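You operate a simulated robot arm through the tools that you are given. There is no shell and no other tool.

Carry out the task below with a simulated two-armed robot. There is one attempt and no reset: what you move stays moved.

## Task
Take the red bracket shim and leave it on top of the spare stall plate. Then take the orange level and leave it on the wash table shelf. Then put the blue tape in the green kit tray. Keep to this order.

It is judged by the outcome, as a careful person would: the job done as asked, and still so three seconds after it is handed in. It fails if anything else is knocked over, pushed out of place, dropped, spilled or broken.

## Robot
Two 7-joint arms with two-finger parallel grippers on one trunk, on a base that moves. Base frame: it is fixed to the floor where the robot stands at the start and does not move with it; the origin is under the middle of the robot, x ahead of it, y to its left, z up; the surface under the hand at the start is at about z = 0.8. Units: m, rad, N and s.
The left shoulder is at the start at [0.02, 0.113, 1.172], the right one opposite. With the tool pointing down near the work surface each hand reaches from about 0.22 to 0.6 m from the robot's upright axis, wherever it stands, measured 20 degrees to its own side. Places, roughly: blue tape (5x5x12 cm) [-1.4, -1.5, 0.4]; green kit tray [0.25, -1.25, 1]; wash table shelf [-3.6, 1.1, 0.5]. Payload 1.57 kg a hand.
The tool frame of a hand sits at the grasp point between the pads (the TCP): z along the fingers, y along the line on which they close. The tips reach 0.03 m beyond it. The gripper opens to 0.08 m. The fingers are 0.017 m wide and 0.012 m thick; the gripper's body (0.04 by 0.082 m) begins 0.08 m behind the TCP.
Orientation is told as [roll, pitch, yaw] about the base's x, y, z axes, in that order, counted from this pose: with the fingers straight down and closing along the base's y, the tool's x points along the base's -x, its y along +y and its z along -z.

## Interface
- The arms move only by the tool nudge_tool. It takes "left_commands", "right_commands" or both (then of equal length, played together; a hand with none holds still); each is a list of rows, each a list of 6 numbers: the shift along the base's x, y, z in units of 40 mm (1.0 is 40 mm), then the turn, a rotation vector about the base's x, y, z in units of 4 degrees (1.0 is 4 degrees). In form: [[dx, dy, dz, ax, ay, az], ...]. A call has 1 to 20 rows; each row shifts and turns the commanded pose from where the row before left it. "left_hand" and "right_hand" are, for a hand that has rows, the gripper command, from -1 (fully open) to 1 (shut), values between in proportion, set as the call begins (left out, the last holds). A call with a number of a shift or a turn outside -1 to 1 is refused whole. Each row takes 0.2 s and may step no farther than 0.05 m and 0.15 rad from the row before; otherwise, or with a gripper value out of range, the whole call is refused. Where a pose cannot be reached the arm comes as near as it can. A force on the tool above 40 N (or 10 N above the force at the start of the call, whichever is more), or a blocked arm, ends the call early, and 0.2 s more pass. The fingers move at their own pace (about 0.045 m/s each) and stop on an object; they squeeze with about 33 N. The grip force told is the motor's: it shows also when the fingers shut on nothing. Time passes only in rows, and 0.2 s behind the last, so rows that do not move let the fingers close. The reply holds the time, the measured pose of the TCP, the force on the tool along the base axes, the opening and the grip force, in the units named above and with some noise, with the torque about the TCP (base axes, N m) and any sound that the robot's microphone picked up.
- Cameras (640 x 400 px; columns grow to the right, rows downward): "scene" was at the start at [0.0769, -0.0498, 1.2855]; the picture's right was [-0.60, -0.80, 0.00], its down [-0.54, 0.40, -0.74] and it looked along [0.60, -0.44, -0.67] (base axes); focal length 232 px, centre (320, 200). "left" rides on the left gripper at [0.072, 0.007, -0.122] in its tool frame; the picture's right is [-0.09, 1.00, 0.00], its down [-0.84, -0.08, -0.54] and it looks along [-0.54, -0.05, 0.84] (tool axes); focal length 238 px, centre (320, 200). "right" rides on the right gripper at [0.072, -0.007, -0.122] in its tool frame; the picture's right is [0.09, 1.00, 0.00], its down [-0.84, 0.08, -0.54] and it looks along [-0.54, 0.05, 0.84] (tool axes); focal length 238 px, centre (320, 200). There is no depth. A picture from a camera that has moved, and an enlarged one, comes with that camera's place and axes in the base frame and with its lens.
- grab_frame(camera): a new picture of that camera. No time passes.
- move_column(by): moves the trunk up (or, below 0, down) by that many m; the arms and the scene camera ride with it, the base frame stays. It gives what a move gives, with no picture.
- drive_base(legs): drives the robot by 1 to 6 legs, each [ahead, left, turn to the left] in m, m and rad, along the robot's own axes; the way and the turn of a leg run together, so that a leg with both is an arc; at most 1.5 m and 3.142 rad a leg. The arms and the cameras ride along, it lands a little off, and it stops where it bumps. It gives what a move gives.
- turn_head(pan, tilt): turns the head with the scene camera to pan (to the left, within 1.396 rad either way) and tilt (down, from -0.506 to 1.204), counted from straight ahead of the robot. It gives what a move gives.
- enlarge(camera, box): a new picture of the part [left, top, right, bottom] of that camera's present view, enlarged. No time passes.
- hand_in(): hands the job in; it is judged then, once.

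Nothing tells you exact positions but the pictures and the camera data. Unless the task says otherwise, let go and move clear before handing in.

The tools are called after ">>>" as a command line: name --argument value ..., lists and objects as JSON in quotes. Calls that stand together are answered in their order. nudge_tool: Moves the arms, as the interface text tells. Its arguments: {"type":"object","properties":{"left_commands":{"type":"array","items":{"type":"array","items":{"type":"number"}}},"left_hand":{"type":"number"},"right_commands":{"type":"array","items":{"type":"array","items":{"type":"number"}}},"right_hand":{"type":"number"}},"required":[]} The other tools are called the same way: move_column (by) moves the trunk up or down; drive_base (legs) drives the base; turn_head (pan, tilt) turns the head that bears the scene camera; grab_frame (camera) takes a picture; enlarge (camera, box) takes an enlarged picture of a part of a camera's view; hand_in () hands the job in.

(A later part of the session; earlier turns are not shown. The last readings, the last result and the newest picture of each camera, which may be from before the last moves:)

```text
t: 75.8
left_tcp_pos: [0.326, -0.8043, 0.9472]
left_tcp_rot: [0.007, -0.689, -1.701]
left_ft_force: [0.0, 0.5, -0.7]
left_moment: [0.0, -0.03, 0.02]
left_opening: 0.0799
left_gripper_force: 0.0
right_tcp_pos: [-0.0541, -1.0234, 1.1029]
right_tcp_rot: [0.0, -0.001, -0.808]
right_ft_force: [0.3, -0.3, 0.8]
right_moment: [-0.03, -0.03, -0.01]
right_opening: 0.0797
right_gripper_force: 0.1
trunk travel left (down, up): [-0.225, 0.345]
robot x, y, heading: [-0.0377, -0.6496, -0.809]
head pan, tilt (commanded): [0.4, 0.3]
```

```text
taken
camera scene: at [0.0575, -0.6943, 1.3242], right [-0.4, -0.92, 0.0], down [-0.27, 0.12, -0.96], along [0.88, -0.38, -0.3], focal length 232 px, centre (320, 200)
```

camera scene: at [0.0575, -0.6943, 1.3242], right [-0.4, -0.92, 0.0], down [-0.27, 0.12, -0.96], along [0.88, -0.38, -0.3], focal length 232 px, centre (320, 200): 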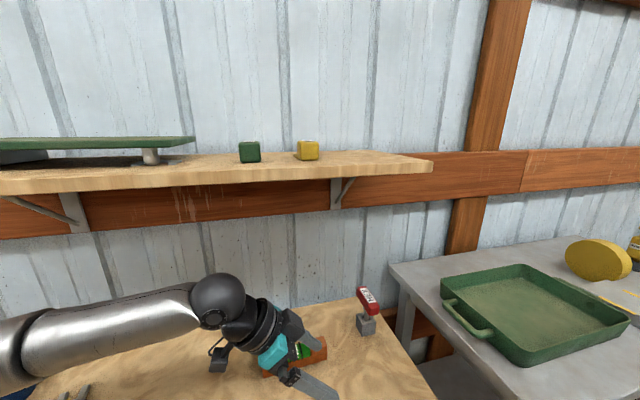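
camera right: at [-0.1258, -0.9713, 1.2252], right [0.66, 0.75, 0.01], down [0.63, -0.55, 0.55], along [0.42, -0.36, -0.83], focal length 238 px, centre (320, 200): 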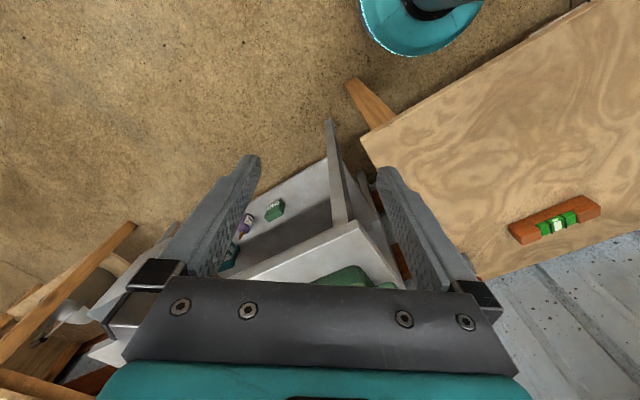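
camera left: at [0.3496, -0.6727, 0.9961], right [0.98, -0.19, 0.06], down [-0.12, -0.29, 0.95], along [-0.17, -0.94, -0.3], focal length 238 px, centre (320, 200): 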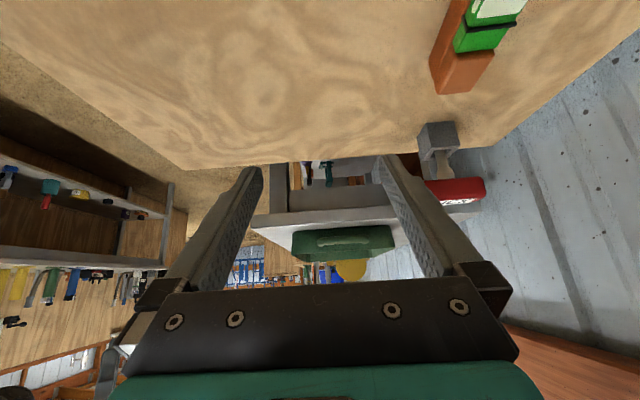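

Tilt is right (39.5°). Now I'll move forward over the level, staying above it.

>>> nudge_tool --left_commands '[[0.84, 0.01, -0.25, 0, 0, 0], [0.84, 0.01, -0.25, 0, 0, 0], [0.84, 0.01, -0.25, 0, 0, 0], [0.84, 0.01, -0.25, 0, 0, 0], [0, 0, 0, 0, 0, 0]]' --left_hand -1

>>> turn_head --pan 0.25 --tilt 0.7

>>> grab_frame --camera "left"

>>> grab_frame --camera "scene"

```text
t: 77.0
left_tcp_pos: [0.4628, -0.8038, 0.9065]
left_tcp_rot: [0.006, -0.688, -1.701]
left_ft_force: [0.1, 0.2, 0.0]
left_moment: [-0.03, 0.01, -0.02]
left_opening: 0.0802
left_gripper_force: 0.1
right_tcp_pos: [-0.054, -1.0231, 1.1032]
right_tcp_rot: [-0.001, 0.002, -0.808]
right_ft_force: [0.0, 0.0, 0.8]
right_moment: [0.0, 0.03, 0.0]
right_opening: 0.08
right_gripper_force: 0.1
trunk travel left (down, up): [-0.225, 0.345]
robot x, y, heading: [-0.0343, -0.6498, -0.806]
head pan, tilt (commanded): [0.4, 0.3]
```

```text
t: 77.8
left_tcp_pos: [0.4626, -0.8033, 0.9072]
left_tcp_rot: [0.006, -0.691, -1.699]
left_ft_force: [0.2, -0.1, 0.2]
left_moment: [-0.01, 0.03, 0.0]
left_opening: 0.0801
left_gripper_force: 0.0
right_tcp_pos: [-0.0536, -1.0246, 1.102]
right_tcp_rot: [-0.001, -0.001, -0.809]
right_ft_force: [-0.1, 1.0, -0.9]
right_moment: [0.01, 0.0, -0.01]
right_opening: 0.0801
right_gripper_force: 0.1
trunk travel left (down, up): [-0.225, 0.345]
robot x, y, heading: [-0.0354, -0.6527, -0.806]
head pan, tilt (commanded): [0.25, 0.7]
```

```text
taken
camera left: at [0.4857, -0.6723, 0.9559], right [0.98, -0.19, 0.06], down [-0.12, -0.29, 0.95], along [-0.17, -0.94, -0.31], focal length 238 px, centre (320, 200)
```

left: 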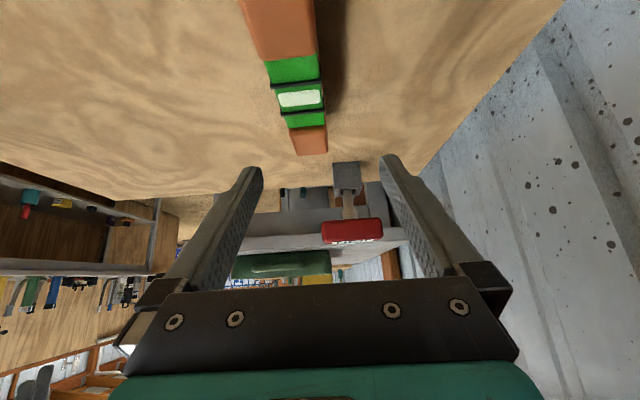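

```text
taken
camera scene: at [0.0439, -0.7022, 1.2881], right [-0.53, -0.85, 0.0], down [-0.55, 0.34, -0.77], along [0.65, -0.41, -0.64], focal length 232 px, centre (320, 200)
```

scene: 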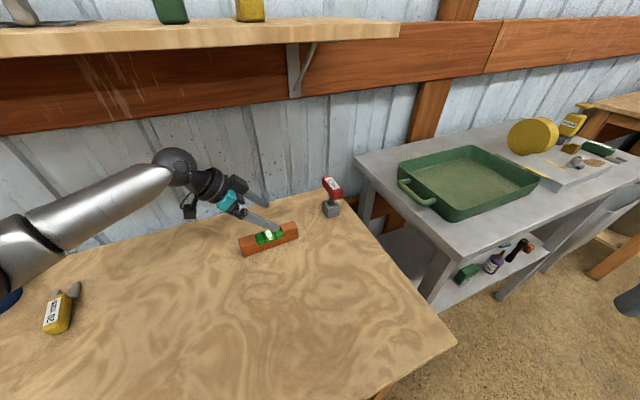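

The level is about 8–9 mm toward the robot from the hand's centre plane. I'll correct that and descend to just above the table.

>>> nudge_tool --left_commands '[[-0.2, 0, -0.3, 0, 0, 0], [0, 0, -0.5, 0, 0, 0], [0, 0, -0.5, 0, 0, 0], [0, 0, -0.3, 0, 0, 0], [0, 0, 0, 0, 0, 0]]' --left_hand -1

>>> grab_frame --camera "left"

>>> enlarge --camera "scene" --box '[160, 140, 360, 280]'

```text
t: 79.0
left_tcp_pos: [0.454, -0.8052, 0.8437]
left_tcp_rot: [0.005, -0.69, -1.701]
left_ft_force: [0.3, 0.0, -1.1]
left_moment: [0.03, -0.06, 0.03]
left_opening: 0.0801
left_gripper_force: 0.1
right_tcp_pos: [-0.0536, -1.0235, 1.1037]
right_tcp_rot: [-0.001, 0.0, -0.807]
right_ft_force: [0.4, 0.0, 0.1]
right_moment: [0.01, -0.03, 0.0]
right_opening: 0.0799
right_gripper_force: 0.0
trunk travel left (down, up): [-0.225, 0.345]
robot x, y, heading: [-0.0332, -0.6509, -0.81]
head pan, tilt (commanded): [0.25, 0.7]
```

```text
taken
camera left: at [0.4761, -0.673, 0.893], right [0.98, -0.19, 0.06], down [-0.12, -0.29, 0.95], along [-0.17, -0.94, -0.3], focal length 238 px, centre (320, 200)
```

left: 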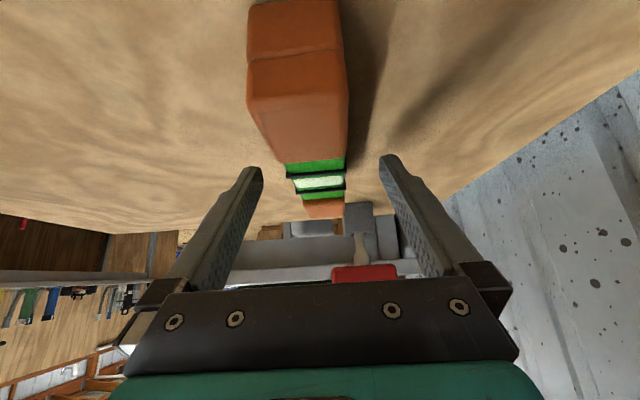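

```text
2.86 times, centred on (260, 210) of scene
camera zoom: at [0.0439, -0.7022, 1.2881], right [-0.53, -0.85, 0.0], down [-0.55, 0.34, -0.76], along [0.65, -0.4, -0.64], focal length 662 px, centre (491, 171)
```

zoom: 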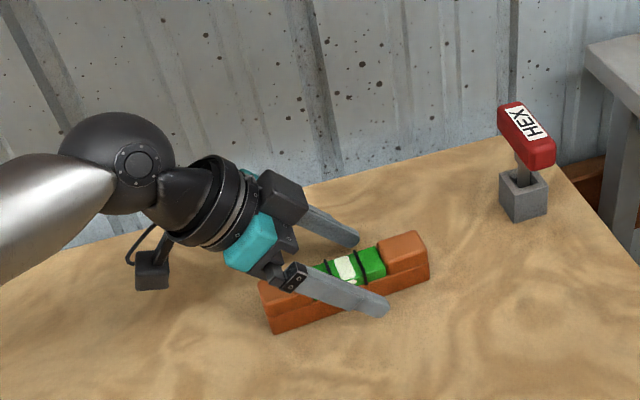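

The level sits centred between the fingers. I'll lower 1 cm more and close.

>>> nudge_tool --left_commands '[[0, 0, -0.15, 0, 0, 0], [0, 0, -0.09, 0, 0, 0], [0, 0, 0, 0, 0, 0]]' --left_hand -1

>>> nudge_tool --left_commands '[[0, 0, 0, 0, 0, 0], [0, 0, 0, 0, 0, 0], [0, 0, 0, 0, 0, 0], [0, 0, 0, 0, 0, 0]]' --left_hand 1

>>> enlarge --camera "scene" --box '[160, 140, 360, 280]'

>>> grab_frame --camera "left"

```text
t: 79.8
left_tcp_pos: [0.454, -0.8032, 0.8342]
left_tcp_rot: [0.006, -0.69, -1.699]
left_ft_force: [0.2, 0.6, -0.2]
left_moment: [0.0, -0.02, 0.01]
left_opening: 0.0802
left_gripper_force: 0.0
right_tcp_pos: [-0.0535, -1.0258, 1.1035]
right_tcp_rot: [0.0, -0.002, -0.808]
right_ft_force: [-0.7, -0.1, -0.1]
right_moment: [0.0, 0.02, -0.04]
right_opening: 0.0804
right_gripper_force: 0.1
trunk travel left (down, up): [-0.225, 0.345]
robot x, y, heading: [-0.0338, -0.6518, -0.816]
head pan, tilt (commanded): [0.25, 0.7]
```

```text
t: 80.8
left_tcp_pos: [0.4538, -0.8041, 0.834]
left_tcp_rot: [0.005, -0.69, -1.7]
left_ft_force: [-1.1, -0.2, 0.2]
left_moment: [0.0, 0.05, 0.03]
left_opening: 0.0316
left_gripper_force: 22.8
right_tcp_pos: [-0.054, -1.0237, 1.1037]
right_tcp_rot: [0.0, 0.0, -0.808]
right_ft_force: [0.3, 0.7, 0.1]
right_moment: [-0.04, -0.04, -0.01]
right_opening: 0.08
right_gripper_force: 0.0
trunk travel left (down, up): [-0.225, 0.345]
robot x, y, heading: [-0.0333, -0.6465, -0.807]
head pan, tilt (commanded): [0.25, 0.7]
```

```text
2.86 times, centred on (260, 210) of scene
camera zoom: at [0.0438, -0.7022, 1.2881], right [-0.53, -0.85, 0.0], down [-0.55, 0.34, -0.76], along [0.65, -0.4, -0.64], focal length 662 px, centre (491, 171)
```

zoom: 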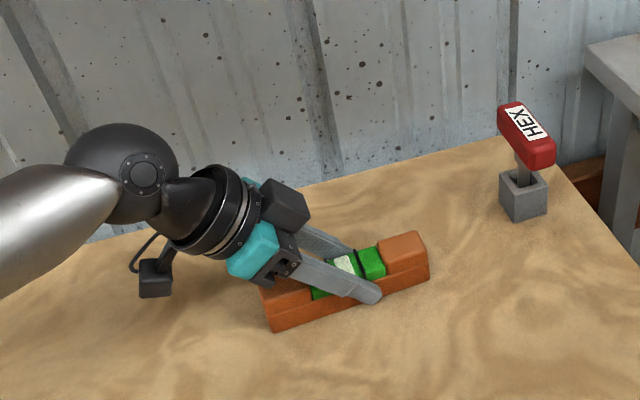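

```text
taken
camera left: at [0.4766, -0.6727, 0.8836], right [0.98, -0.19, 0.06], down [-0.12, -0.29, 0.95], along [-0.17, -0.94, -0.3], focal length 238 px, centre (320, 200)
```

left: 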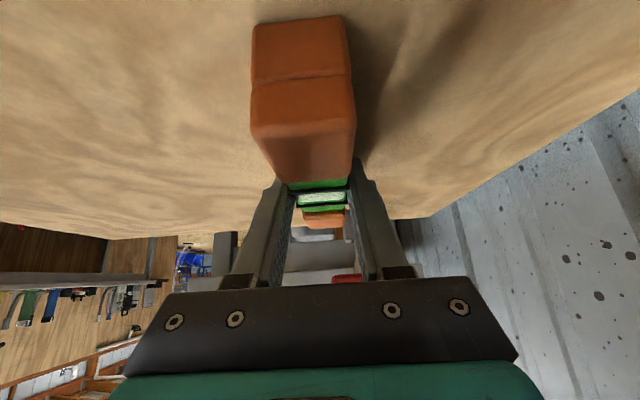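

The fingers have closed on the level (32 mm). I'll let the force settle, then lift gently and check that it comes up level.

>>> nudge_tool --left_commands '[[0, 0, 0, 0, 0, 0], [0, 0, 0, 0, 0, 0], [0, 0, 0.3, 0, 0, 0], [0, 0, 0.4, 0, 0, 0], [0, 0, 0, 0, 0, 0]]' --left_hand 1

>>> enlarge --camera "scene" --box '[160, 140, 360, 280]'

```text
t: 82.0
left_tcp_pos: [0.453, -0.8031, 0.8635]
left_tcp_rot: [0.005, -0.69, -1.7]
left_ft_force: [0.8, 0.0, -1.9]
left_moment: [0.0, 0.02, -0.04]
left_opening: 0.0314
left_gripper_force: 33.0
right_tcp_pos: [-0.0543, -1.0228, 1.1035]
right_tcp_rot: [0.002, 0.001, -0.809]
right_ft_force: [0.0, 1.2, -0.5]
right_moment: [0.05, 0.02, 0.02]
right_opening: 0.0799
right_gripper_force: 0.1
trunk travel left (down, up): [-0.225, 0.345]
robot x, y, heading: [-0.0372, -0.6496, -0.807]
head pan, tilt (commanded): [0.25, 0.7]
```

```text
2.86 times, centred on (260, 210) of scene
camera zoom: at [0.044, -0.7023, 1.2881], right [-0.53, -0.85, 0.0], down [-0.55, 0.34, -0.76], along [0.65, -0.4, -0.64], focal length 662 px, centre (491, 171)
```

zoom: 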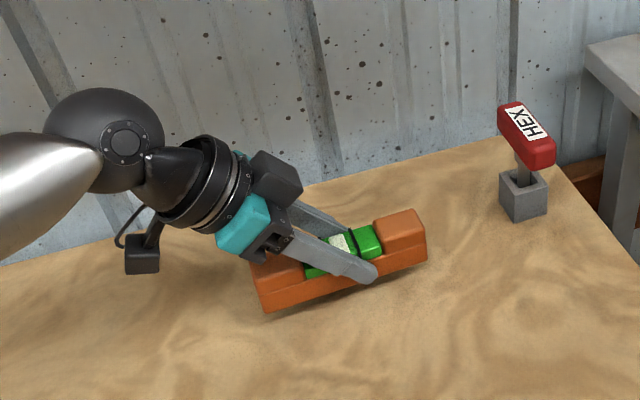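

The level is held securely and horizontal. I'll lift a bit more, draw it back out from under the wall shelf, and turn the hand to point straight ahead of the robot.

>>> nudge_tool --left_commands '[[0, 0, 0.8, 0, 0, 0], [0, 0, 0.8, 0, 0, 0], [-0.8, 0.1, 0, 0, 0, 0], [-0.8, 0.1, 0, 0, 0, 0], [-0.8, 0.1, 0, 0, 0, 0], [-0.8, 0.1, 0, 0, 0, 0]]' --left_hand 1

>>> nudge_tool --left_commands '[[0, 0.1, 0.1, 0, 0, 0.985], [0, 0.1, 0.1, 0, 0, 0.985], [0, 0.1, 0.1, 0, 0, 0.985], [0, 0.1, 0.1, 0, 0, 0.985], [0, 0.1, 0.1, 0, 0, 0.985], [0, 0.1, 0.1, 0, 0, 0.985], [0, 0.1, 0.1, 0, 0, 0.985], [0, 0.1, 0.1, 0, 0, 0.985], [0, 0.1, 0.1, 0, 0, 0.985], [0, 0.1, 0.1, 0, 0, 0.985], [0, 0.1, 0.1, 0, 0, 0.985], [0, 0.1, 0.1, 0, 0, 0.985], [0, 0.1, 0.1, 0, 0, 0.985]]' --left_hand 1

>>> grab_frame --camera "scene"

>>> grab_frame --camera "left"

```text
t: 83.4
left_tcp_pos: [0.3222, -0.788, 0.9282]
left_tcp_rot: [0.004, -0.69, -1.698]
left_ft_force: [0.6, -0.1, -1.7]
left_moment: [0.01, -0.03, 0.0]
left_opening: 0.0314
left_gripper_force: 33.5
right_tcp_pos: [-0.0542, -1.0239, 1.1036]
right_tcp_rot: [-0.001, 0.0, -0.808]
right_ft_force: [0.2, 0.0, -0.6]
right_moment: [-0.03, -0.01, 0.0]
right_opening: 0.08
right_gripper_force: 0.1
trunk travel left (down, up): [-0.225, 0.345]
robot x, y, heading: [-0.0339, -0.6484, -0.808]
head pan, tilt (commanded): [0.25, 0.7]
```

```text
t: 86.2
left_tcp_pos: [0.3812, -0.7687, 0.9609]
left_tcp_rot: [0.004, -0.687, -0.805]
left_ft_force: [-0.3, 0.4, -2.2]
left_moment: [-0.02, 0.02, -0.01]
left_opening: 0.0316
left_gripper_force: 32.9
left hand out of reach, approached as far as the arm can: row 5, 6, 7, 8, 9, 10, 11, 12, 13
right_tcp_pos: [-0.0538, -1.0228, 1.1037]
right_tcp_rot: [0.0, 0.001, -0.808]
right_ft_force: [0.4, 1.0, 0.0]
right_moment: [-0.01, -0.01, 0.0]
right_opening: 0.0799
right_gripper_force: 0.0
trunk travel left (down, up): [-0.225, 0.345]
robot x, y, heading: [-0.0339, -0.6502, -0.809]
head pan, tilt (commanded): [0.25, 0.7]
```

```text
taken
camera scene: at [0.0439, -0.7023, 1.2881], right [-0.53, -0.85, 0.0], down [-0.55, 0.34, -0.76], along [0.65, -0.4, -0.64], focal length 232 px, centre (320, 200)
```

scene: 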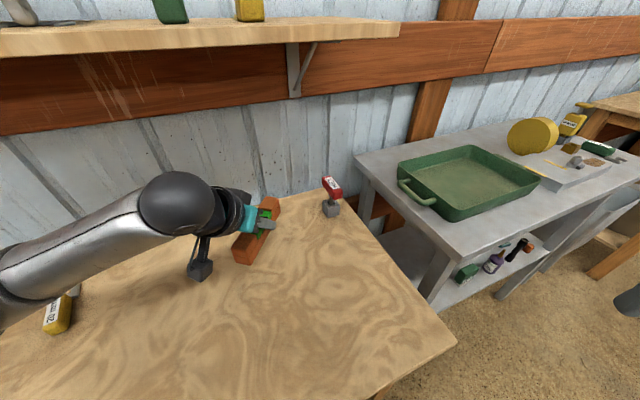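

```text
taken
camera left: at [0.2931, -0.6692, 1.01], right [0.76, 0.64, 0.06], down [0.15, -0.27, 0.95], along [0.63, -0.72, -0.31], focal length 238 px, centre (320, 200)
```

left: 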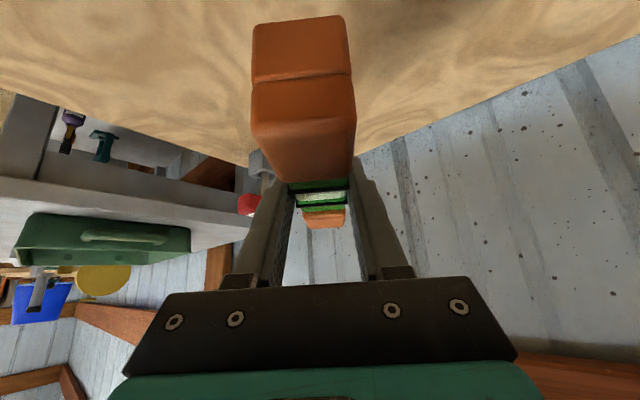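

The level is held pointing ahead with its axis horizontal (pitch −0.69 kept). Now I'll back away from the bench, turn to face −x, and look at the passage.

>>> drive_base --legs '[[-0.3455, -0.3615, 0], [0, 0, -2.333]]'

>>> turn_head --pan -0.5 --tilt 0.45

>>> grab_frame --camera "scene"

```text
t: 94.6
left_tcp_pos: [-0.8894, -0.8864, 0.9609]
left_tcp_rot: [0.005, -0.688, -3.09]
left_ft_force: [-0.4, -0.5, -1.2]
left_moment: [-0.01, -0.04, 0.02]
left_opening: 0.0311
left_gripper_force: 33.1
right_tcp_pos: [-0.7978, -0.3912, 1.1034]
right_tcp_rot: [-0.001, -0.001, -3.091]
right_ft_force: [1.1, -0.1, 0.4]
right_moment: [0.02, 0.02, 0.03]
right_opening: 0.0801
right_gripper_force: 0.1
trunk travel left (down, up): [-0.225, 0.345]
robot x, y, heading: [-0.5275, -0.6491, -3.094]
head pan, tilt (commanded): [0.25, 0.7]
```

```text
t: 95.7
left_tcp_pos: [-0.8883, -0.8861, 0.9604]
left_tcp_rot: [0.005, -0.688, -3.087]
left_ft_force: [0.2, -0.3, -1.6]
left_moment: [0.01, -0.01, -0.01]
left_opening: 0.0314
left_gripper_force: 33.2
right_tcp_pos: [-0.7973, -0.3899, 1.1031]
right_tcp_rot: [-0.001, 0.0, -3.092]
right_ft_force: [-0.4, 0.2, -0.5]
right_moment: [-0.01, 0.0, -0.01]
right_opening: 0.08
right_gripper_force: 0.1
trunk travel left (down, up): [-0.225, 0.345]
robot x, y, heading: [-0.5262, -0.651, -3.093]
head pan, tilt (commanded): [-0.499, 0.45]
```

```text
taken
camera scene: at [-0.6207, -0.6103, 1.3102], right [0.43, 0.9, 0.0], down [0.39, -0.19, -0.9], along [-0.81, 0.39, -0.44], focal length 232 px, centre (320, 200)
```

scene: 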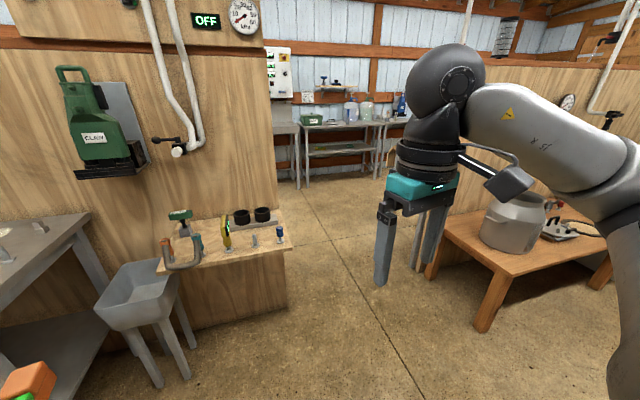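

The passage runs between the bench box (edge near y≈−0.33) and the low brown table (y≈0.62). I'll centre at y≈0.2 and look again before entering.

>>> drive_base --legs '[[0, 0, -0.048], [0, -0.86, 0]]'

>>> turn_head --pan 0.0 --tilt 0.4

>>> grab_frame --camera "scene"

```text
t: 100.8
left_tcp_pos: [-0.9051, 0.0126, 0.9605]
left_tcp_rot: [0.005, -0.687, -3.127]
left_ft_force: [0.2, 0.1, 0.0]
left_moment: [0.0, 0.01, -0.01]
left_opening: 0.0312
left_gripper_force: 32.2
right_tcp_pos: [-0.7949, 0.5039, 1.1039]
right_tcp_rot: [-0.001, 0.001, -3.13]
right_ft_force: [0.3, -0.2, -0.5]
right_moment: [-0.04, 0.0, 0.0]
right_opening: 0.08
right_gripper_force: 0.1
trunk travel left (down, up): [-0.225, 0.345]
robot x, y, heading: [-0.5311, 0.2351, -3.129]
head pan, tilt (commanded): [-0.499, 0.45]
```

```text
t: 101.7
left_tcp_pos: [-0.9042, 0.0117, 0.9611]
left_tcp_rot: [0.004, -0.688, -3.127]
left_ft_force: [-0.2, 0.3, -1.2]
left_moment: [-0.03, 0.01, 0.03]
left_opening: 0.0313
left_gripper_force: 32.7
right_tcp_pos: [-0.7935, 0.503, 1.1031]
right_tcp_rot: [0.0, 0.001, -3.128]
right_ft_force: [-1.1, -0.1, -0.2]
right_moment: [-0.03, 0.02, -0.02]
right_opening: 0.08
right_gripper_force: 0.1
trunk travel left (down, up): [-0.225, 0.345]
robot x, y, heading: [-0.5364, 0.2375, -3.129]
head pan, tilt (commanded): [0.0, 0.4]
```

```text
taken
camera scene: at [-0.6367, 0.234, 1.3149], right [-0.01, 1.0, 0.0], down [0.39, 0.0, -0.92], along [-0.92, -0.01, -0.39], focal length 232 px, centre (320, 200)
```

scene: 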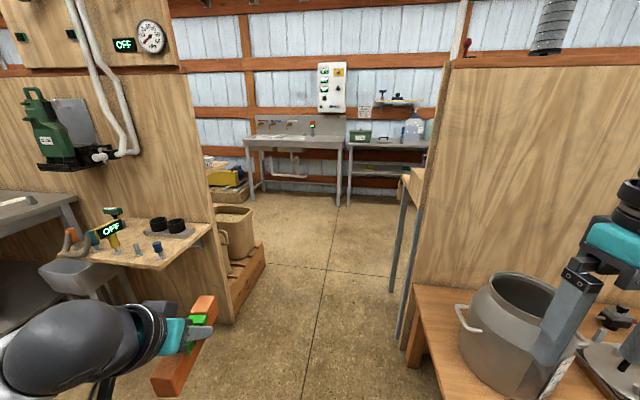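

The passage is clear but the elbows stick out sideways, so I'll stretch both hands forward to narrow the robot before driving through.

>>> nudge_tool --left_commands '[[-0.62, 0.15, 0, 0, 0, 0], [-0.62, 0.15, 0, 0, 0, 0], [-0.62, 0.15, 0, 0, 0, 0], [-0.62, 0.15, 0, 0, 0, 0], [-0.62, 0.15, 0, 0, 0, 0], [-0.62, 0.15, 0, 0, 0, 0], [-0.62, 0.15, 0, 0, 0, 0], [-0.62, 0.15, 0, 0, 0, 0]]' --right_commands '[[-0.75, -0.35, 0, 0, 0, 0], [-0.75, -0.35, 0, 0, 0, 0], [-0.75, -0.35, 0, 0, 0, 0], [-0.75, -0.35, 0, 0, 0, 0], [-0.75, -0.35, 0, 0, 0, 0], [-0.75, -0.35, 0, 0, 0, 0], [-0.75, -0.35, 0, 0, 0, 0], [-0.75, -0.35, 0, 0, 0, 0]]' --left_hand 1 --right_hand -1

>>> turn_head --pan 1.1 --tilt 0.4

>>> grab_frame --camera "scene"

>>> turn_head --pan -1.1 --tilt 0.4

>>> grab_frame --camera "scene"

```text
t: 103.5
left_tcp_pos: [-1.1043, 0.0596, 0.96]
left_tcp_rot: [0.004, -0.688, -3.126]
left_ft_force: [0.4, 0.2, -1.3]
left_moment: [0.01, 0.0, -0.03]
left_opening: 0.0311
left_gripper_force: 32.5
right_tcp_pos: [-1.0356, 0.3924, 1.1012]
right_tcp_rot: [0.0, -0.001, -3.131]
right_ft_force: [0.4, -0.2, -0.4]
right_moment: [0.0, -0.03, 0.0]
right_opening: 0.0801
right_gripper_force: 0.0
trunk travel left (down, up): [-0.225, 0.345]
robot x, y, heading: [-0.5308, 0.2341, -3.128]
head pan, tilt (commanded): [0.0, 0.4]
```

```text
t: 104.8
left_tcp_pos: [-1.1042, 0.0603, 0.9605]
left_tcp_rot: [0.006, -0.688, -3.129]
left_ft_force: [0.0, -0.7, -1.9]
left_moment: [-0.02, 0.0, 0.0]
left_opening: 0.0313
left_gripper_force: 32.7
right_tcp_pos: [-1.0347, 0.3932, 1.1005]
right_tcp_rot: [0.0, 0.001, -3.13]
right_ft_force: [0.2, 0.9, 0.3]
right_moment: [0.0, -0.02, 0.01]
right_opening: 0.08
right_gripper_force: 0.0
trunk travel left (down, up): [-0.225, 0.345]
robot x, y, heading: [-0.5315, 0.2332, -3.13]
head pan, tilt (commanded): [1.1, 0.4]
```

```text
taken
camera scene: at [-0.5852, 0.152, 1.3149], right [-0.9, 0.44, 0.0], down [0.17, 0.35, -0.92], along [-0.41, -0.83, -0.39], focal length 232 px, centre (320, 200)
```

scene: 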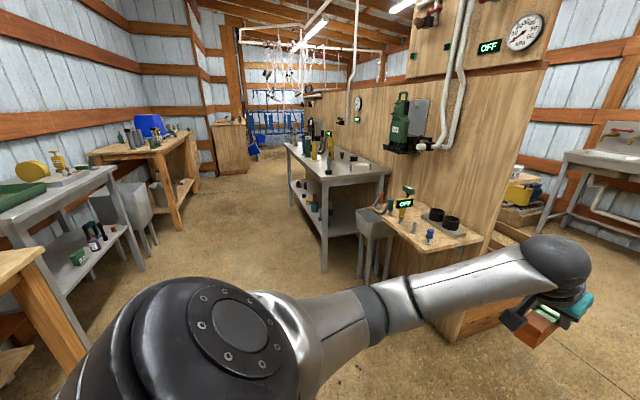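

```text
t: 106.9
left_tcp_pos: [-1.1037, 0.0606, 0.9606]
left_tcp_rot: [0.006, -0.688, -3.127]
left_ft_force: [-0.6, 0.0, -1.9]
left_moment: [0.02, 0.0, 0.0]
left_opening: 0.0314
left_gripper_force: 33.1
right_tcp_pos: [-1.034, 0.3918, 1.1019]
right_tcp_rot: [-0.001, 0.002, -3.13]
right_ft_force: [0.5, -0.2, -0.4]
right_moment: [-0.01, 0.02, 0.0]
right_opening: 0.08
right_gripper_force: 0.1
trunk travel left (down, up): [-0.225, 0.345]
robot x, y, heading: [-0.5337, 0.2333, -3.126]
head pan, tilt (commanded): [-1.1, 0.4]
```

```text
taken
camera scene: at [-0.5872, 0.317, 1.3149], right [0.89, 0.47, 0.0], down [0.18, -0.34, -0.92], along [-0.43, 0.82, -0.39], focal length 232 px, centre (320, 200)
```

scene: 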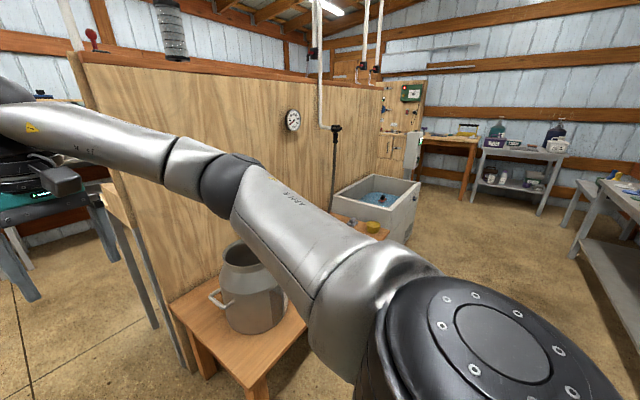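

Elbow clearance on the right is the tightest side, so I'll shift 6 cm left and drive ahead through the passage.

>>> drive_base --legs '[[0, 0.06, 0], [1.3, 0, 0]]'

>>> turn_head --pan -0.3 --tilt 0.5

>>> grab_frame --camera "scene"

>>> turn_head --pan -1.2 --tilt 0.5

>>> grab_frame --camera "scene"

```text
t: 113.9
left_tcp_pos: [-2.3929, 0.0058, 0.9604]
left_tcp_rot: [0.006, -0.688, 3.139]
left_ft_force: [0.1, 0.4, -1.3]
left_moment: [0.03, 0.01, 0.02]
left_opening: 0.0314
left_gripper_force: 33.2
right_tcp_pos: [-2.3182, 0.3364, 1.102]
right_tcp_rot: [-0.001, 0.0, 3.135]
right_ft_force: [0.3, 0.4, -0.2]
right_moment: [-0.01, 0.02, 0.0]
right_opening: 0.0799
right_gripper_force: 0.1
trunk travel left (down, up): [-0.225, 0.345]
robot x, y, heading: [-1.817, 0.1756, 3.135]
head pan, tilt (commanded): [-1.1, 0.4]
```

```text
t: 115.0
left_tcp_pos: [-2.3922, 0.0063, 0.9604]
left_tcp_rot: [0.007, -0.688, 3.142]
left_ft_force: [0.4, 0.2, -0.7]
left_moment: [0.01, 0.03, 0.04]
left_opening: 0.0314
left_gripper_force: 33.2
right_tcp_pos: [-2.3177, 0.3365, 1.1009]
right_tcp_rot: [0.0, 0.001, 3.136]
right_ft_force: [0.9, -1.0, -0.1]
right_moment: [-0.04, 0.0, -0.01]
right_opening: 0.0801
right_gripper_force: 0.0
trunk travel left (down, up): [-0.225, 0.345]
robot x, y, heading: [-1.8207, 0.1737, 3.139]
head pan, tilt (commanded): [-0.3, 0.499]
```

```text
taken
camera scene: at [-1.9168, 0.199, 1.3058], right [0.3, 0.95, 0.0], down [0.46, -0.14, -0.88], along [-0.84, 0.26, -0.48], focal length 232 px, centre (320, 200)
```

scene: 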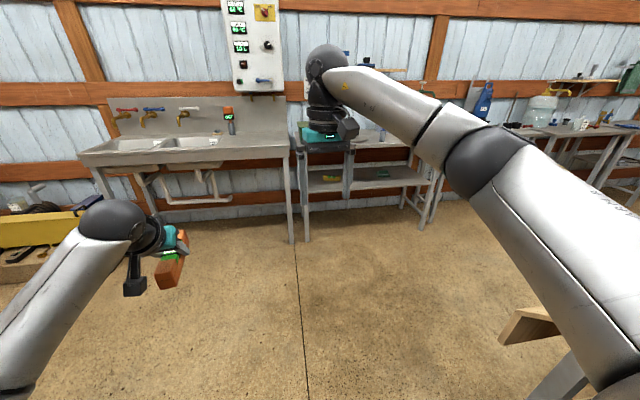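

```text
t: 116.2
left_tcp_pos: [-2.3928, 0.0048, 0.9608]
left_tcp_rot: [0.007, -0.688, 3.14]
left_ft_force: [-1.2, -0.2, -0.5]
left_moment: [0.01, -0.02, 0.02]
left_opening: 0.0311
left_gripper_force: 33.4
right_tcp_pos: [-2.3184, 0.3386, 1.1019]
right_tcp_rot: [0.002, 0.0, 3.137]
right_ft_force: [-0.5, 0.6, -0.4]
right_moment: [0.0, -0.01, -0.01]
right_opening: 0.0801
right_gripper_force: 0.1
trunk travel left (down, up): [-0.225, 0.345]
robot x, y, heading: [-1.8198, 0.1684, 3.139]
head pan, tilt (commanded): [-1.201, 0.499]
```

```text
taken
camera scene: at [-1.8626, 0.2565, 1.3058], right [0.93, 0.36, 0.0], down [0.17, -0.45, -0.88], along [-0.31, 0.82, -0.48], focal length 232 px, centre (320, 200)
```

scene: 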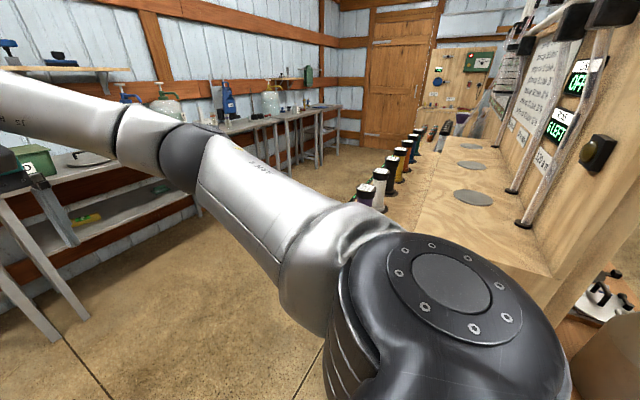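

I'm through the passage; the sink is ahead-left and the wash table with its shelf ahead-right. I'll go ahead to x≈−2.5, clear of the bench on the right, then shift right to y≈1.1.

>>> drive_base --legs '[[0.68, 0, 0], [0.1, -0.92, 0]]'

>>> turn_head --pan 0.0 --tilt 0.7

>>> grab_frame --camera "scene"

>>> grab_frame --camera "left"

```text
t: 124.3
left_tcp_pos: [-3.1206, 0.9458, 0.9594]
left_tcp_rot: [0.005, -0.687, 3.106]
left_ft_force: [-0.8, 0.0, -1.6]
left_moment: [-0.01, 0.04, -0.03]
left_opening: 0.0312
left_gripper_force: 33.0
right_tcp_pos: [-3.036, 1.275, 1.1018]
right_tcp_rot: [0.001, 0.002, 3.104]
right_ft_force: [0.1, -0.2, -0.2]
right_moment: [0.04, -0.03, -0.02]
right_opening: 0.0801
right_gripper_force: 0.0
trunk travel left (down, up): [-0.225, 0.345]
robot x, y, heading: [-2.5444, 1.0963, 3.102]
head pan, tilt (commanded): [-1.201, 0.499]
```

```text
t: 125.7
left_tcp_pos: [-3.1209, 0.9461, 0.9603]
left_tcp_rot: [0.006, -0.689, 3.107]
left_ft_force: [-0.2, -0.2, -1.9]
left_moment: [0.0, -0.01, 0.03]
left_opening: 0.0313
left_gripper_force: 32.9
right_tcp_pos: [-3.0364, 1.2761, 1.1017]
right_tcp_rot: [-0.001, 0.002, 3.106]
right_ft_force: [0.0, 0.1, -0.4]
right_moment: [0.0, -0.02, 0.01]
right_opening: 0.0801
right_gripper_force: 0.1
trunk travel left (down, up): [-0.225, 0.345]
robot x, y, heading: [-2.5436, 1.0909, 3.107]
head pan, tilt (commanded): [0.0, 0.7]
```

```text
taken
camera scene: at [-2.6379, 1.0971, 1.2881], right [0.04, 1.0, 0.0], down [0.64, -0.02, -0.76], along [-0.76, 0.03, -0.64], focal length 232 px, centre (320, 200)
```

scene: 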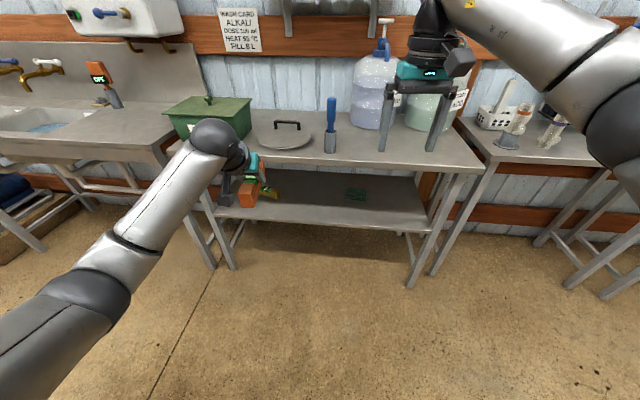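

```text
taken
camera left: at [-2.9886, 0.9356, 1.0098], right [-0.1, -0.99, 0.06], down [-0.3, 0.09, 0.95], along [-0.95, 0.08, -0.31], focal length 238 px, centre (320, 200)
```

left: 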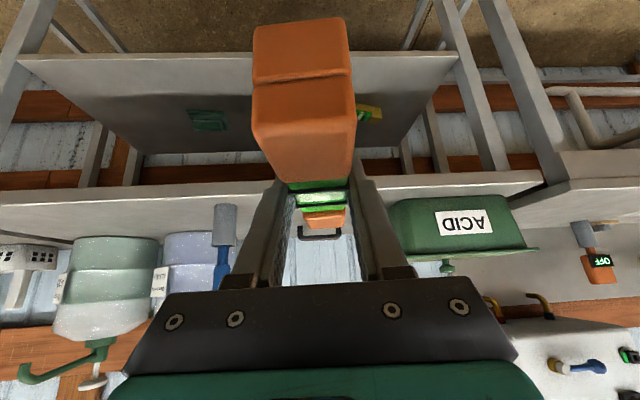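

I'm in front of the wash table; its shelf holds the yellow level on the left and a green item right of centre, with free space between. I'll zoom for accurate shelf geometry.

>>> enlarge --camera "scene" --box '[160, 120, 340, 300]'

>>> enlarge --camera "scene" --box '[310, 130, 490, 300]'

```text
2.22 times, centred on (250, 210) of scene
camera zoom: at [-2.6379, 1.0971, 1.2881], right [0.04, 1.0, 0.0], down [0.64, -0.02, -0.76], along [-0.76, 0.03, -0.64], focal length 515 px, centre (476, 178)
```

zoom: 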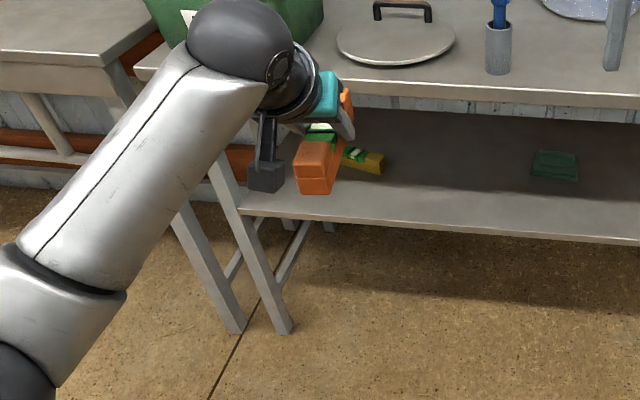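

```text
2.35 times, centred on (400, 215) of scene
camera zoom: at [-2.6379, 1.0971, 1.2881], right [0.04, 1.0, 0.0], down [0.64, -0.02, -0.76], along [-0.76, 0.03, -0.64], focal length 545 px, centre (132, 165)
```

zoom: 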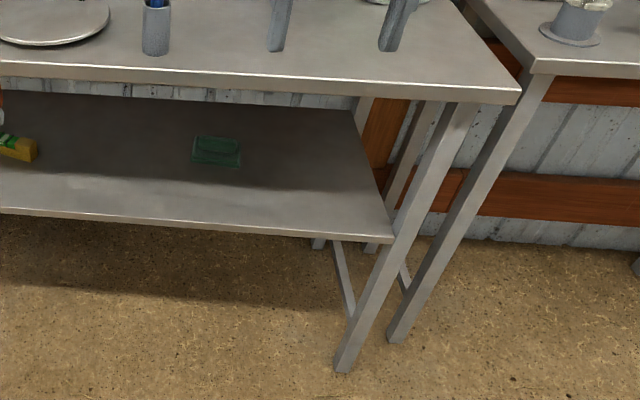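

The wash table is turned about 8° and its shelf front edge runs from about (−3.47, 0.62) to (−3.33, 1.63) at z≈0.5. I'll pull both hands back, align the base square to the shelf, and stay well in front of the table before lowering.

>>> nudge_tool --left_commands '[[0.54, 0, 0, 0, 0, 0], [0.54, 0, 0, 0, 0, 0], [0.54, 0, 0, 0, 0, 0], [0.54, 0, 0, 0, 0, 0], [0.54, 0, 0, 0, 0, 0], [0.54, 0, 0, 0, 0, 0], [0, 0, 0, 0, 0, 0], [0, 0, 0, 0, 0, 0]]' --right_commands '[[0.75, 0.33, 0, 0, 0, 0], [0.75, 0.33, 0, 0, 0, 0], [0.75, 0.33, 0, 0, 0, 0], [0.75, 0.33, 0, 0, 0, 0], [0.75, 0.33, 0, 0, 0, 0], [0.75, 0.33, 0, 0, 0, 0], [0.75, 0.33, 0, 0, 0, 0], [0.75, 0.33, 0, 0, 0, 0]]' --left_hand 1 --right_hand -1

>>> drive_base --legs '[[0, 0, -0.102], [0.1, 0, 0]]'

>>> grab_frame --camera "scene"

>>> grab_frame --camera "left"

```text
t: 127.5
left_tcp_pos: [-2.9899, 0.9461, 0.9631]
left_tcp_rot: [0.005, -0.687, 3.106]
left_ft_force: [-0.8, 0.2, -2.0]
left_moment: [0.0, -0.01, 0.01]
left_opening: 0.0315
left_gripper_force: 32.9
right_tcp_pos: [-2.7943, 1.3811, 1.1035]
right_tcp_rot: [0.001, 0.001, 3.104]
right_ft_force: [-0.5, 0.9, 0.0]
right_moment: [-0.03, 0.01, -0.01]
right_opening: 0.0799
right_gripper_force: 0.1
trunk travel left (down, up): [-0.225, 0.345]
robot x, y, heading: [-2.5444, 1.0887, 3.101]
head pan, tilt (commanded): [0.0, 0.7]
```

```text
t: 129.1
left_tcp_pos: [-3.1037, 1.0079, 0.9618]
left_tcp_rot: [0.007, -0.689, 3.003]
left_ft_force: [-0.9, 1.3, -2.0]
left_moment: [-0.05, 0.01, -0.04]
left_opening: 0.0312
left_gripper_force: 33.9
right_tcp_pos: [-2.8633, 1.4192, 1.1027]
right_tcp_rot: [0.0, 0.0, 3.002]
right_ft_force: [-1.6, -0.1, -0.2]
right_moment: [-0.01, -0.01, 0.0]
right_opening: 0.0801
right_gripper_force: 0.1
trunk travel left (down, up): [-0.225, 0.345]
robot x, y, heading: [-2.6406, 1.1079, 3.0]
head pan, tilt (commanded): [0.0, 0.7]
```

```text
taken
camera scene: at [-2.7362, 1.1208, 1.288], right [0.14, 0.99, 0.0], down [0.64, -0.09, -0.76], along [-0.76, 0.11, -0.64], focal length 232 px, centre (320, 200)
```

scene: 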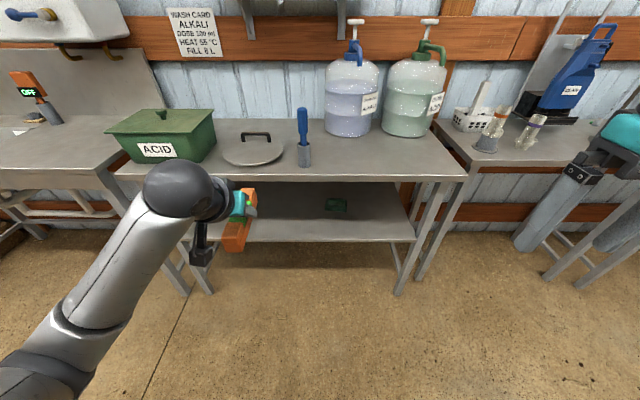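

```text
taken
camera left: at [-2.9723, 0.9832, 1.0118], right [-0.2, -0.98, 0.06], down [-0.29, 0.12, 0.95], along [-0.94, 0.18, -0.31], focal length 238 px, centre (320, 200)
```

left: 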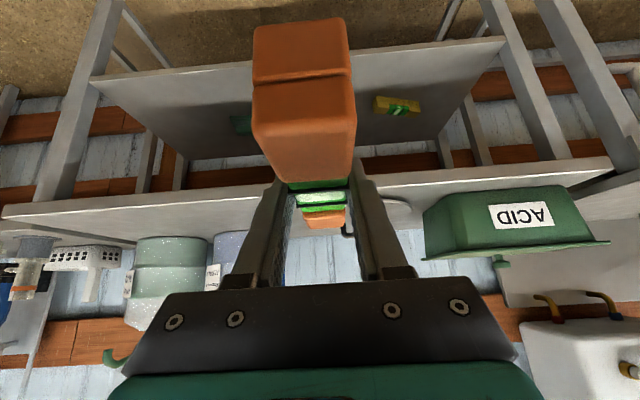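

The base is now square to the shelf, which starts about 0.75–0.78 m ahead of the robot axis, and the held level lines up with the free gap. I'll lower the trunk fully and then the hand, all in front of the table.

>>> move_column --by -0.22

>>> nudge_tool --left_commands '[[0, 0, -0.7, 0, 0, 0], [0, 0, -0.7, 0, 0, 0], [0, 0, -0.7, 0, 0, 0], [0, 0, -0.7, 0, 0, 0], [0, 0, -0.7, 0, 0, 0], [0, 0, 0, 0, 0, 0]]' --left_hand 1

>>> grab_frame --camera "scene"

>>> grab_frame --camera "left"

```text
t: 131.5
left_tcp_pos: [-3.1023, 1.0075, 0.7426]
left_tcp_rot: [0.006, -0.688, 3.004]
left_ft_force: [0.4, 0.6, -1.5]
left_moment: [-0.03, -0.05, -0.01]
left_opening: 0.0313
left_gripper_force: 33.4
right_tcp_pos: [-2.8636, 1.4188, 0.8832]
right_tcp_rot: [-0.001, 0.001, 3.002]
right_ft_force: [-0.9, -0.7, -0.3]
right_moment: [0.01, -0.01, 0.01]
right_opening: 0.08
right_gripper_force: 0.1
trunk travel left (down, up): [-0.005, 0.565]
robot x, y, heading: [-2.6392, 1.1086, 3.002]
head pan, tilt (commanded): [0.0, 0.7]
```

```text
t: 132.9
left_tcp_pos: [-3.1013, 1.0087, 0.6021]
left_tcp_rot: [0.006, -0.689, 3.005]
left_ft_force: [0.4, 0.3, -1.0]
left_moment: [-0.01, 0.04, 0.01]
left_opening: 0.0312
left_gripper_force: 33.0
right_tcp_pos: [-2.8626, 1.4184, 0.8843]
right_tcp_rot: [-0.001, 0.0, 3.0]
right_ft_force: [-0.2, -0.6, -0.6]
right_moment: [0.01, 0.04, -0.01]
right_opening: 0.0801
right_gripper_force: 0.0
trunk travel left (down, up): [-0.005, 0.565]
robot x, y, heading: [-2.6389, 1.1076, 2.999]
head pan, tilt (commanded): [0.0, 0.7]
```

```text
taken
camera scene: at [-2.7354, 1.1206, 1.0681], right [0.14, 0.99, 0.0], down [0.64, -0.09, -0.76], along [-0.76, 0.11, -0.64], focal length 232 px, centre (320, 200)
```

scene: 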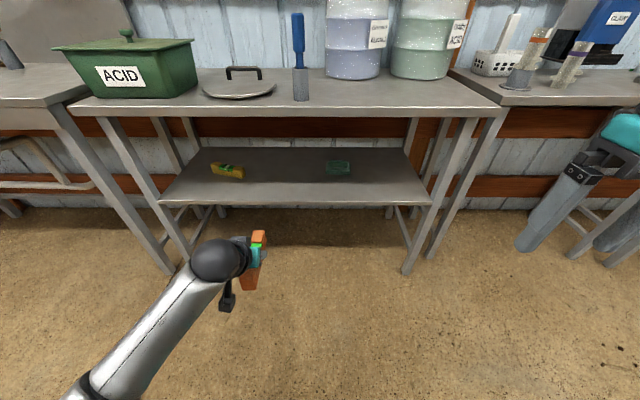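

```text
taken
camera left: at [-2.9712, 0.984, 0.6517], right [-0.2, -0.98, 0.06], down [-0.29, 0.12, 0.95], along [-0.94, 0.18, -0.31], focal length 238 px, centre (320, 200)
```

left: 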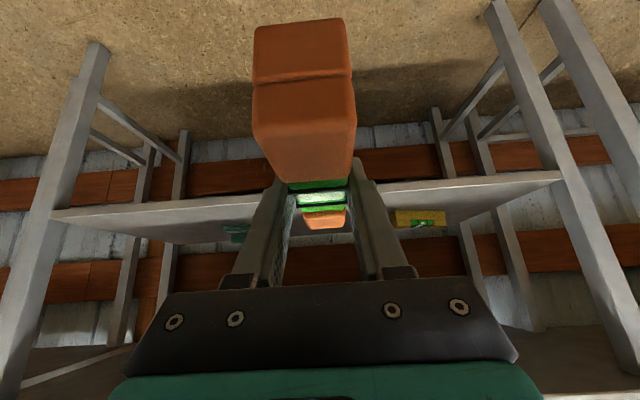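

Two camera heights put the shelf top at z≈0.50 and its front edge 0.74 m ahead of the robot axis. I'll set the level a few cm above shelf height, then drive it in slowly.

>>> nudge_tool --left_commands '[[-0.43, 0.06, -0.3, 0, 0, 0], [-0.43, 0.06, -0.3, 0, 0, 0], [-0.43, 0.06, -0.3, 0, 0, 0], [-0.43, 0.06, -0.1, 0, 0, 0], [0, 0, 0, 0, 0, 0]]' --left_hand 1

>>> drive_base --legs '[[0.15, 0, 0]]'

>>> grab_frame --camera "scene"

>>> grab_frame --camera "left"

```text
t: 134.1
left_tcp_pos: [-3.173, 1.0183, 0.5596]
left_tcp_rot: [0.006, -0.687, 3.004]
left_ft_force: [0.3, -0.4, -2.1]
left_moment: [0.01, 0.02, 0.0]
left_opening: 0.0312
left_gripper_force: 33.1
right_tcp_pos: [-2.8637, 1.4191, 0.8831]
right_tcp_rot: [0.0, 0.001, 3.0]
right_ft_force: [-0.1, -0.4, -1.0]
right_moment: [0.03, -0.01, 0.02]
right_opening: 0.0798
right_gripper_force: 0.1
trunk travel left (down, up): [-0.005, 0.565]
robot x, y, heading: [-2.6407, 1.1046, 3.003]
head pan, tilt (commanded): [0.0, 0.7]
```

```text
t: 135.4
left_tcp_pos: [-3.3208, 1.0379, 0.5595]
left_tcp_rot: [0.006, -0.687, 3.004]
left_ft_force: [-0.6, 0.8, -1.1]
left_moment: [-0.03, -0.01, -0.02]
left_opening: 0.0314
left_gripper_force: 33.0
right_tcp_pos: [-3.0107, 1.4396, 0.884]
right_tcp_rot: [-0.001, 0.0, 3.004]
right_ft_force: [0.8, 0.0, 0.5]
right_moment: [0.02, 0.01, 0.04]
right_opening: 0.0801
right_gripper_force: 0.1
trunk travel left (down, up): [-0.005, 0.565]
robot x, y, heading: [-2.7861, 1.1282, 3.0]
head pan, tilt (commanded): [0.0, 0.7]
```

```text
taken
camera scene: at [-2.8829, 1.1414, 1.0681], right [0.14, 0.99, 0.0], down [0.64, -0.09, -0.76], along [-0.76, 0.11, -0.64], focal length 232 px, centre (320, 200)
```

scene: 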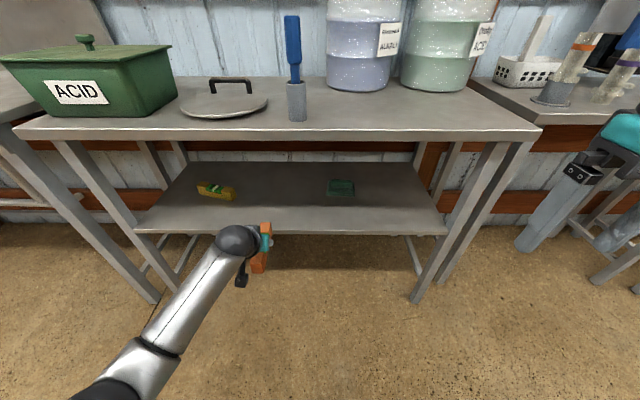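

```text
taken
camera left: at [-3.1889, 1.0135, 0.6096], right [-0.2, -0.98, 0.06], down [-0.29, 0.12, 0.95], along [-0.94, 0.18, -0.31], focal length 238 px, centre (320, 200)
```

left: 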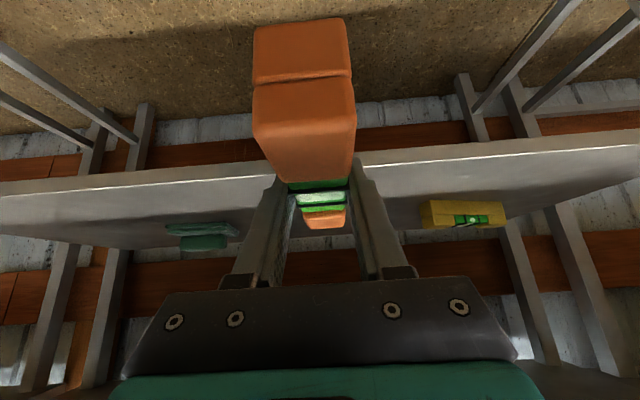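

The level's tip is just at the shelf's front edge, about 2–3 cm above it. I'll zoom to check the height margin before going in.

>>> enlarge --camera "scene" --box '[190, 160, 390, 300]'

>>> enlarge --camera "left" --box '[230, 120, 530, 280]'

```text
2.86 times, centred on (290, 230) of scene
camera zoom: at [-2.8829, 1.1414, 1.0681], right [0.14, 0.99, 0.0], down [0.64, -0.09, -0.76], along [-0.76, 0.11, -0.64], focal length 662 px, centre (406, 114)
```

zoom: 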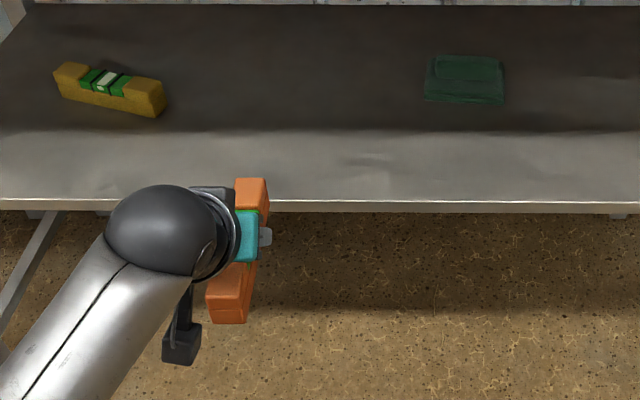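

```text
2.13 times, centred on (380, 200) of left
camera zoom: at [-3.1889, 1.0135, 0.6096], right [-0.2, -0.98, 0.06], down [-0.29, 0.12, 0.95], along [-0.94, 0.18, -0.31], focal length 508 px, centre (192, 200)
```

zoom: 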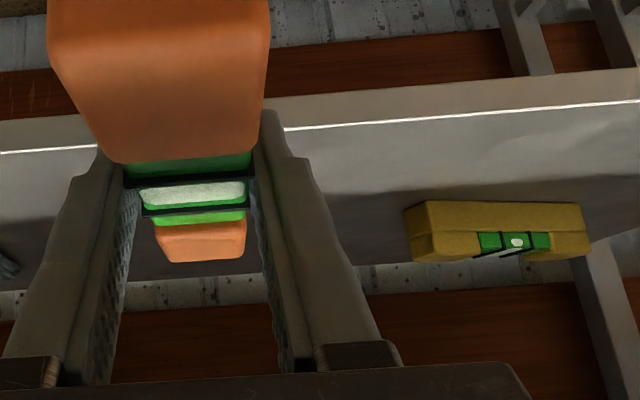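

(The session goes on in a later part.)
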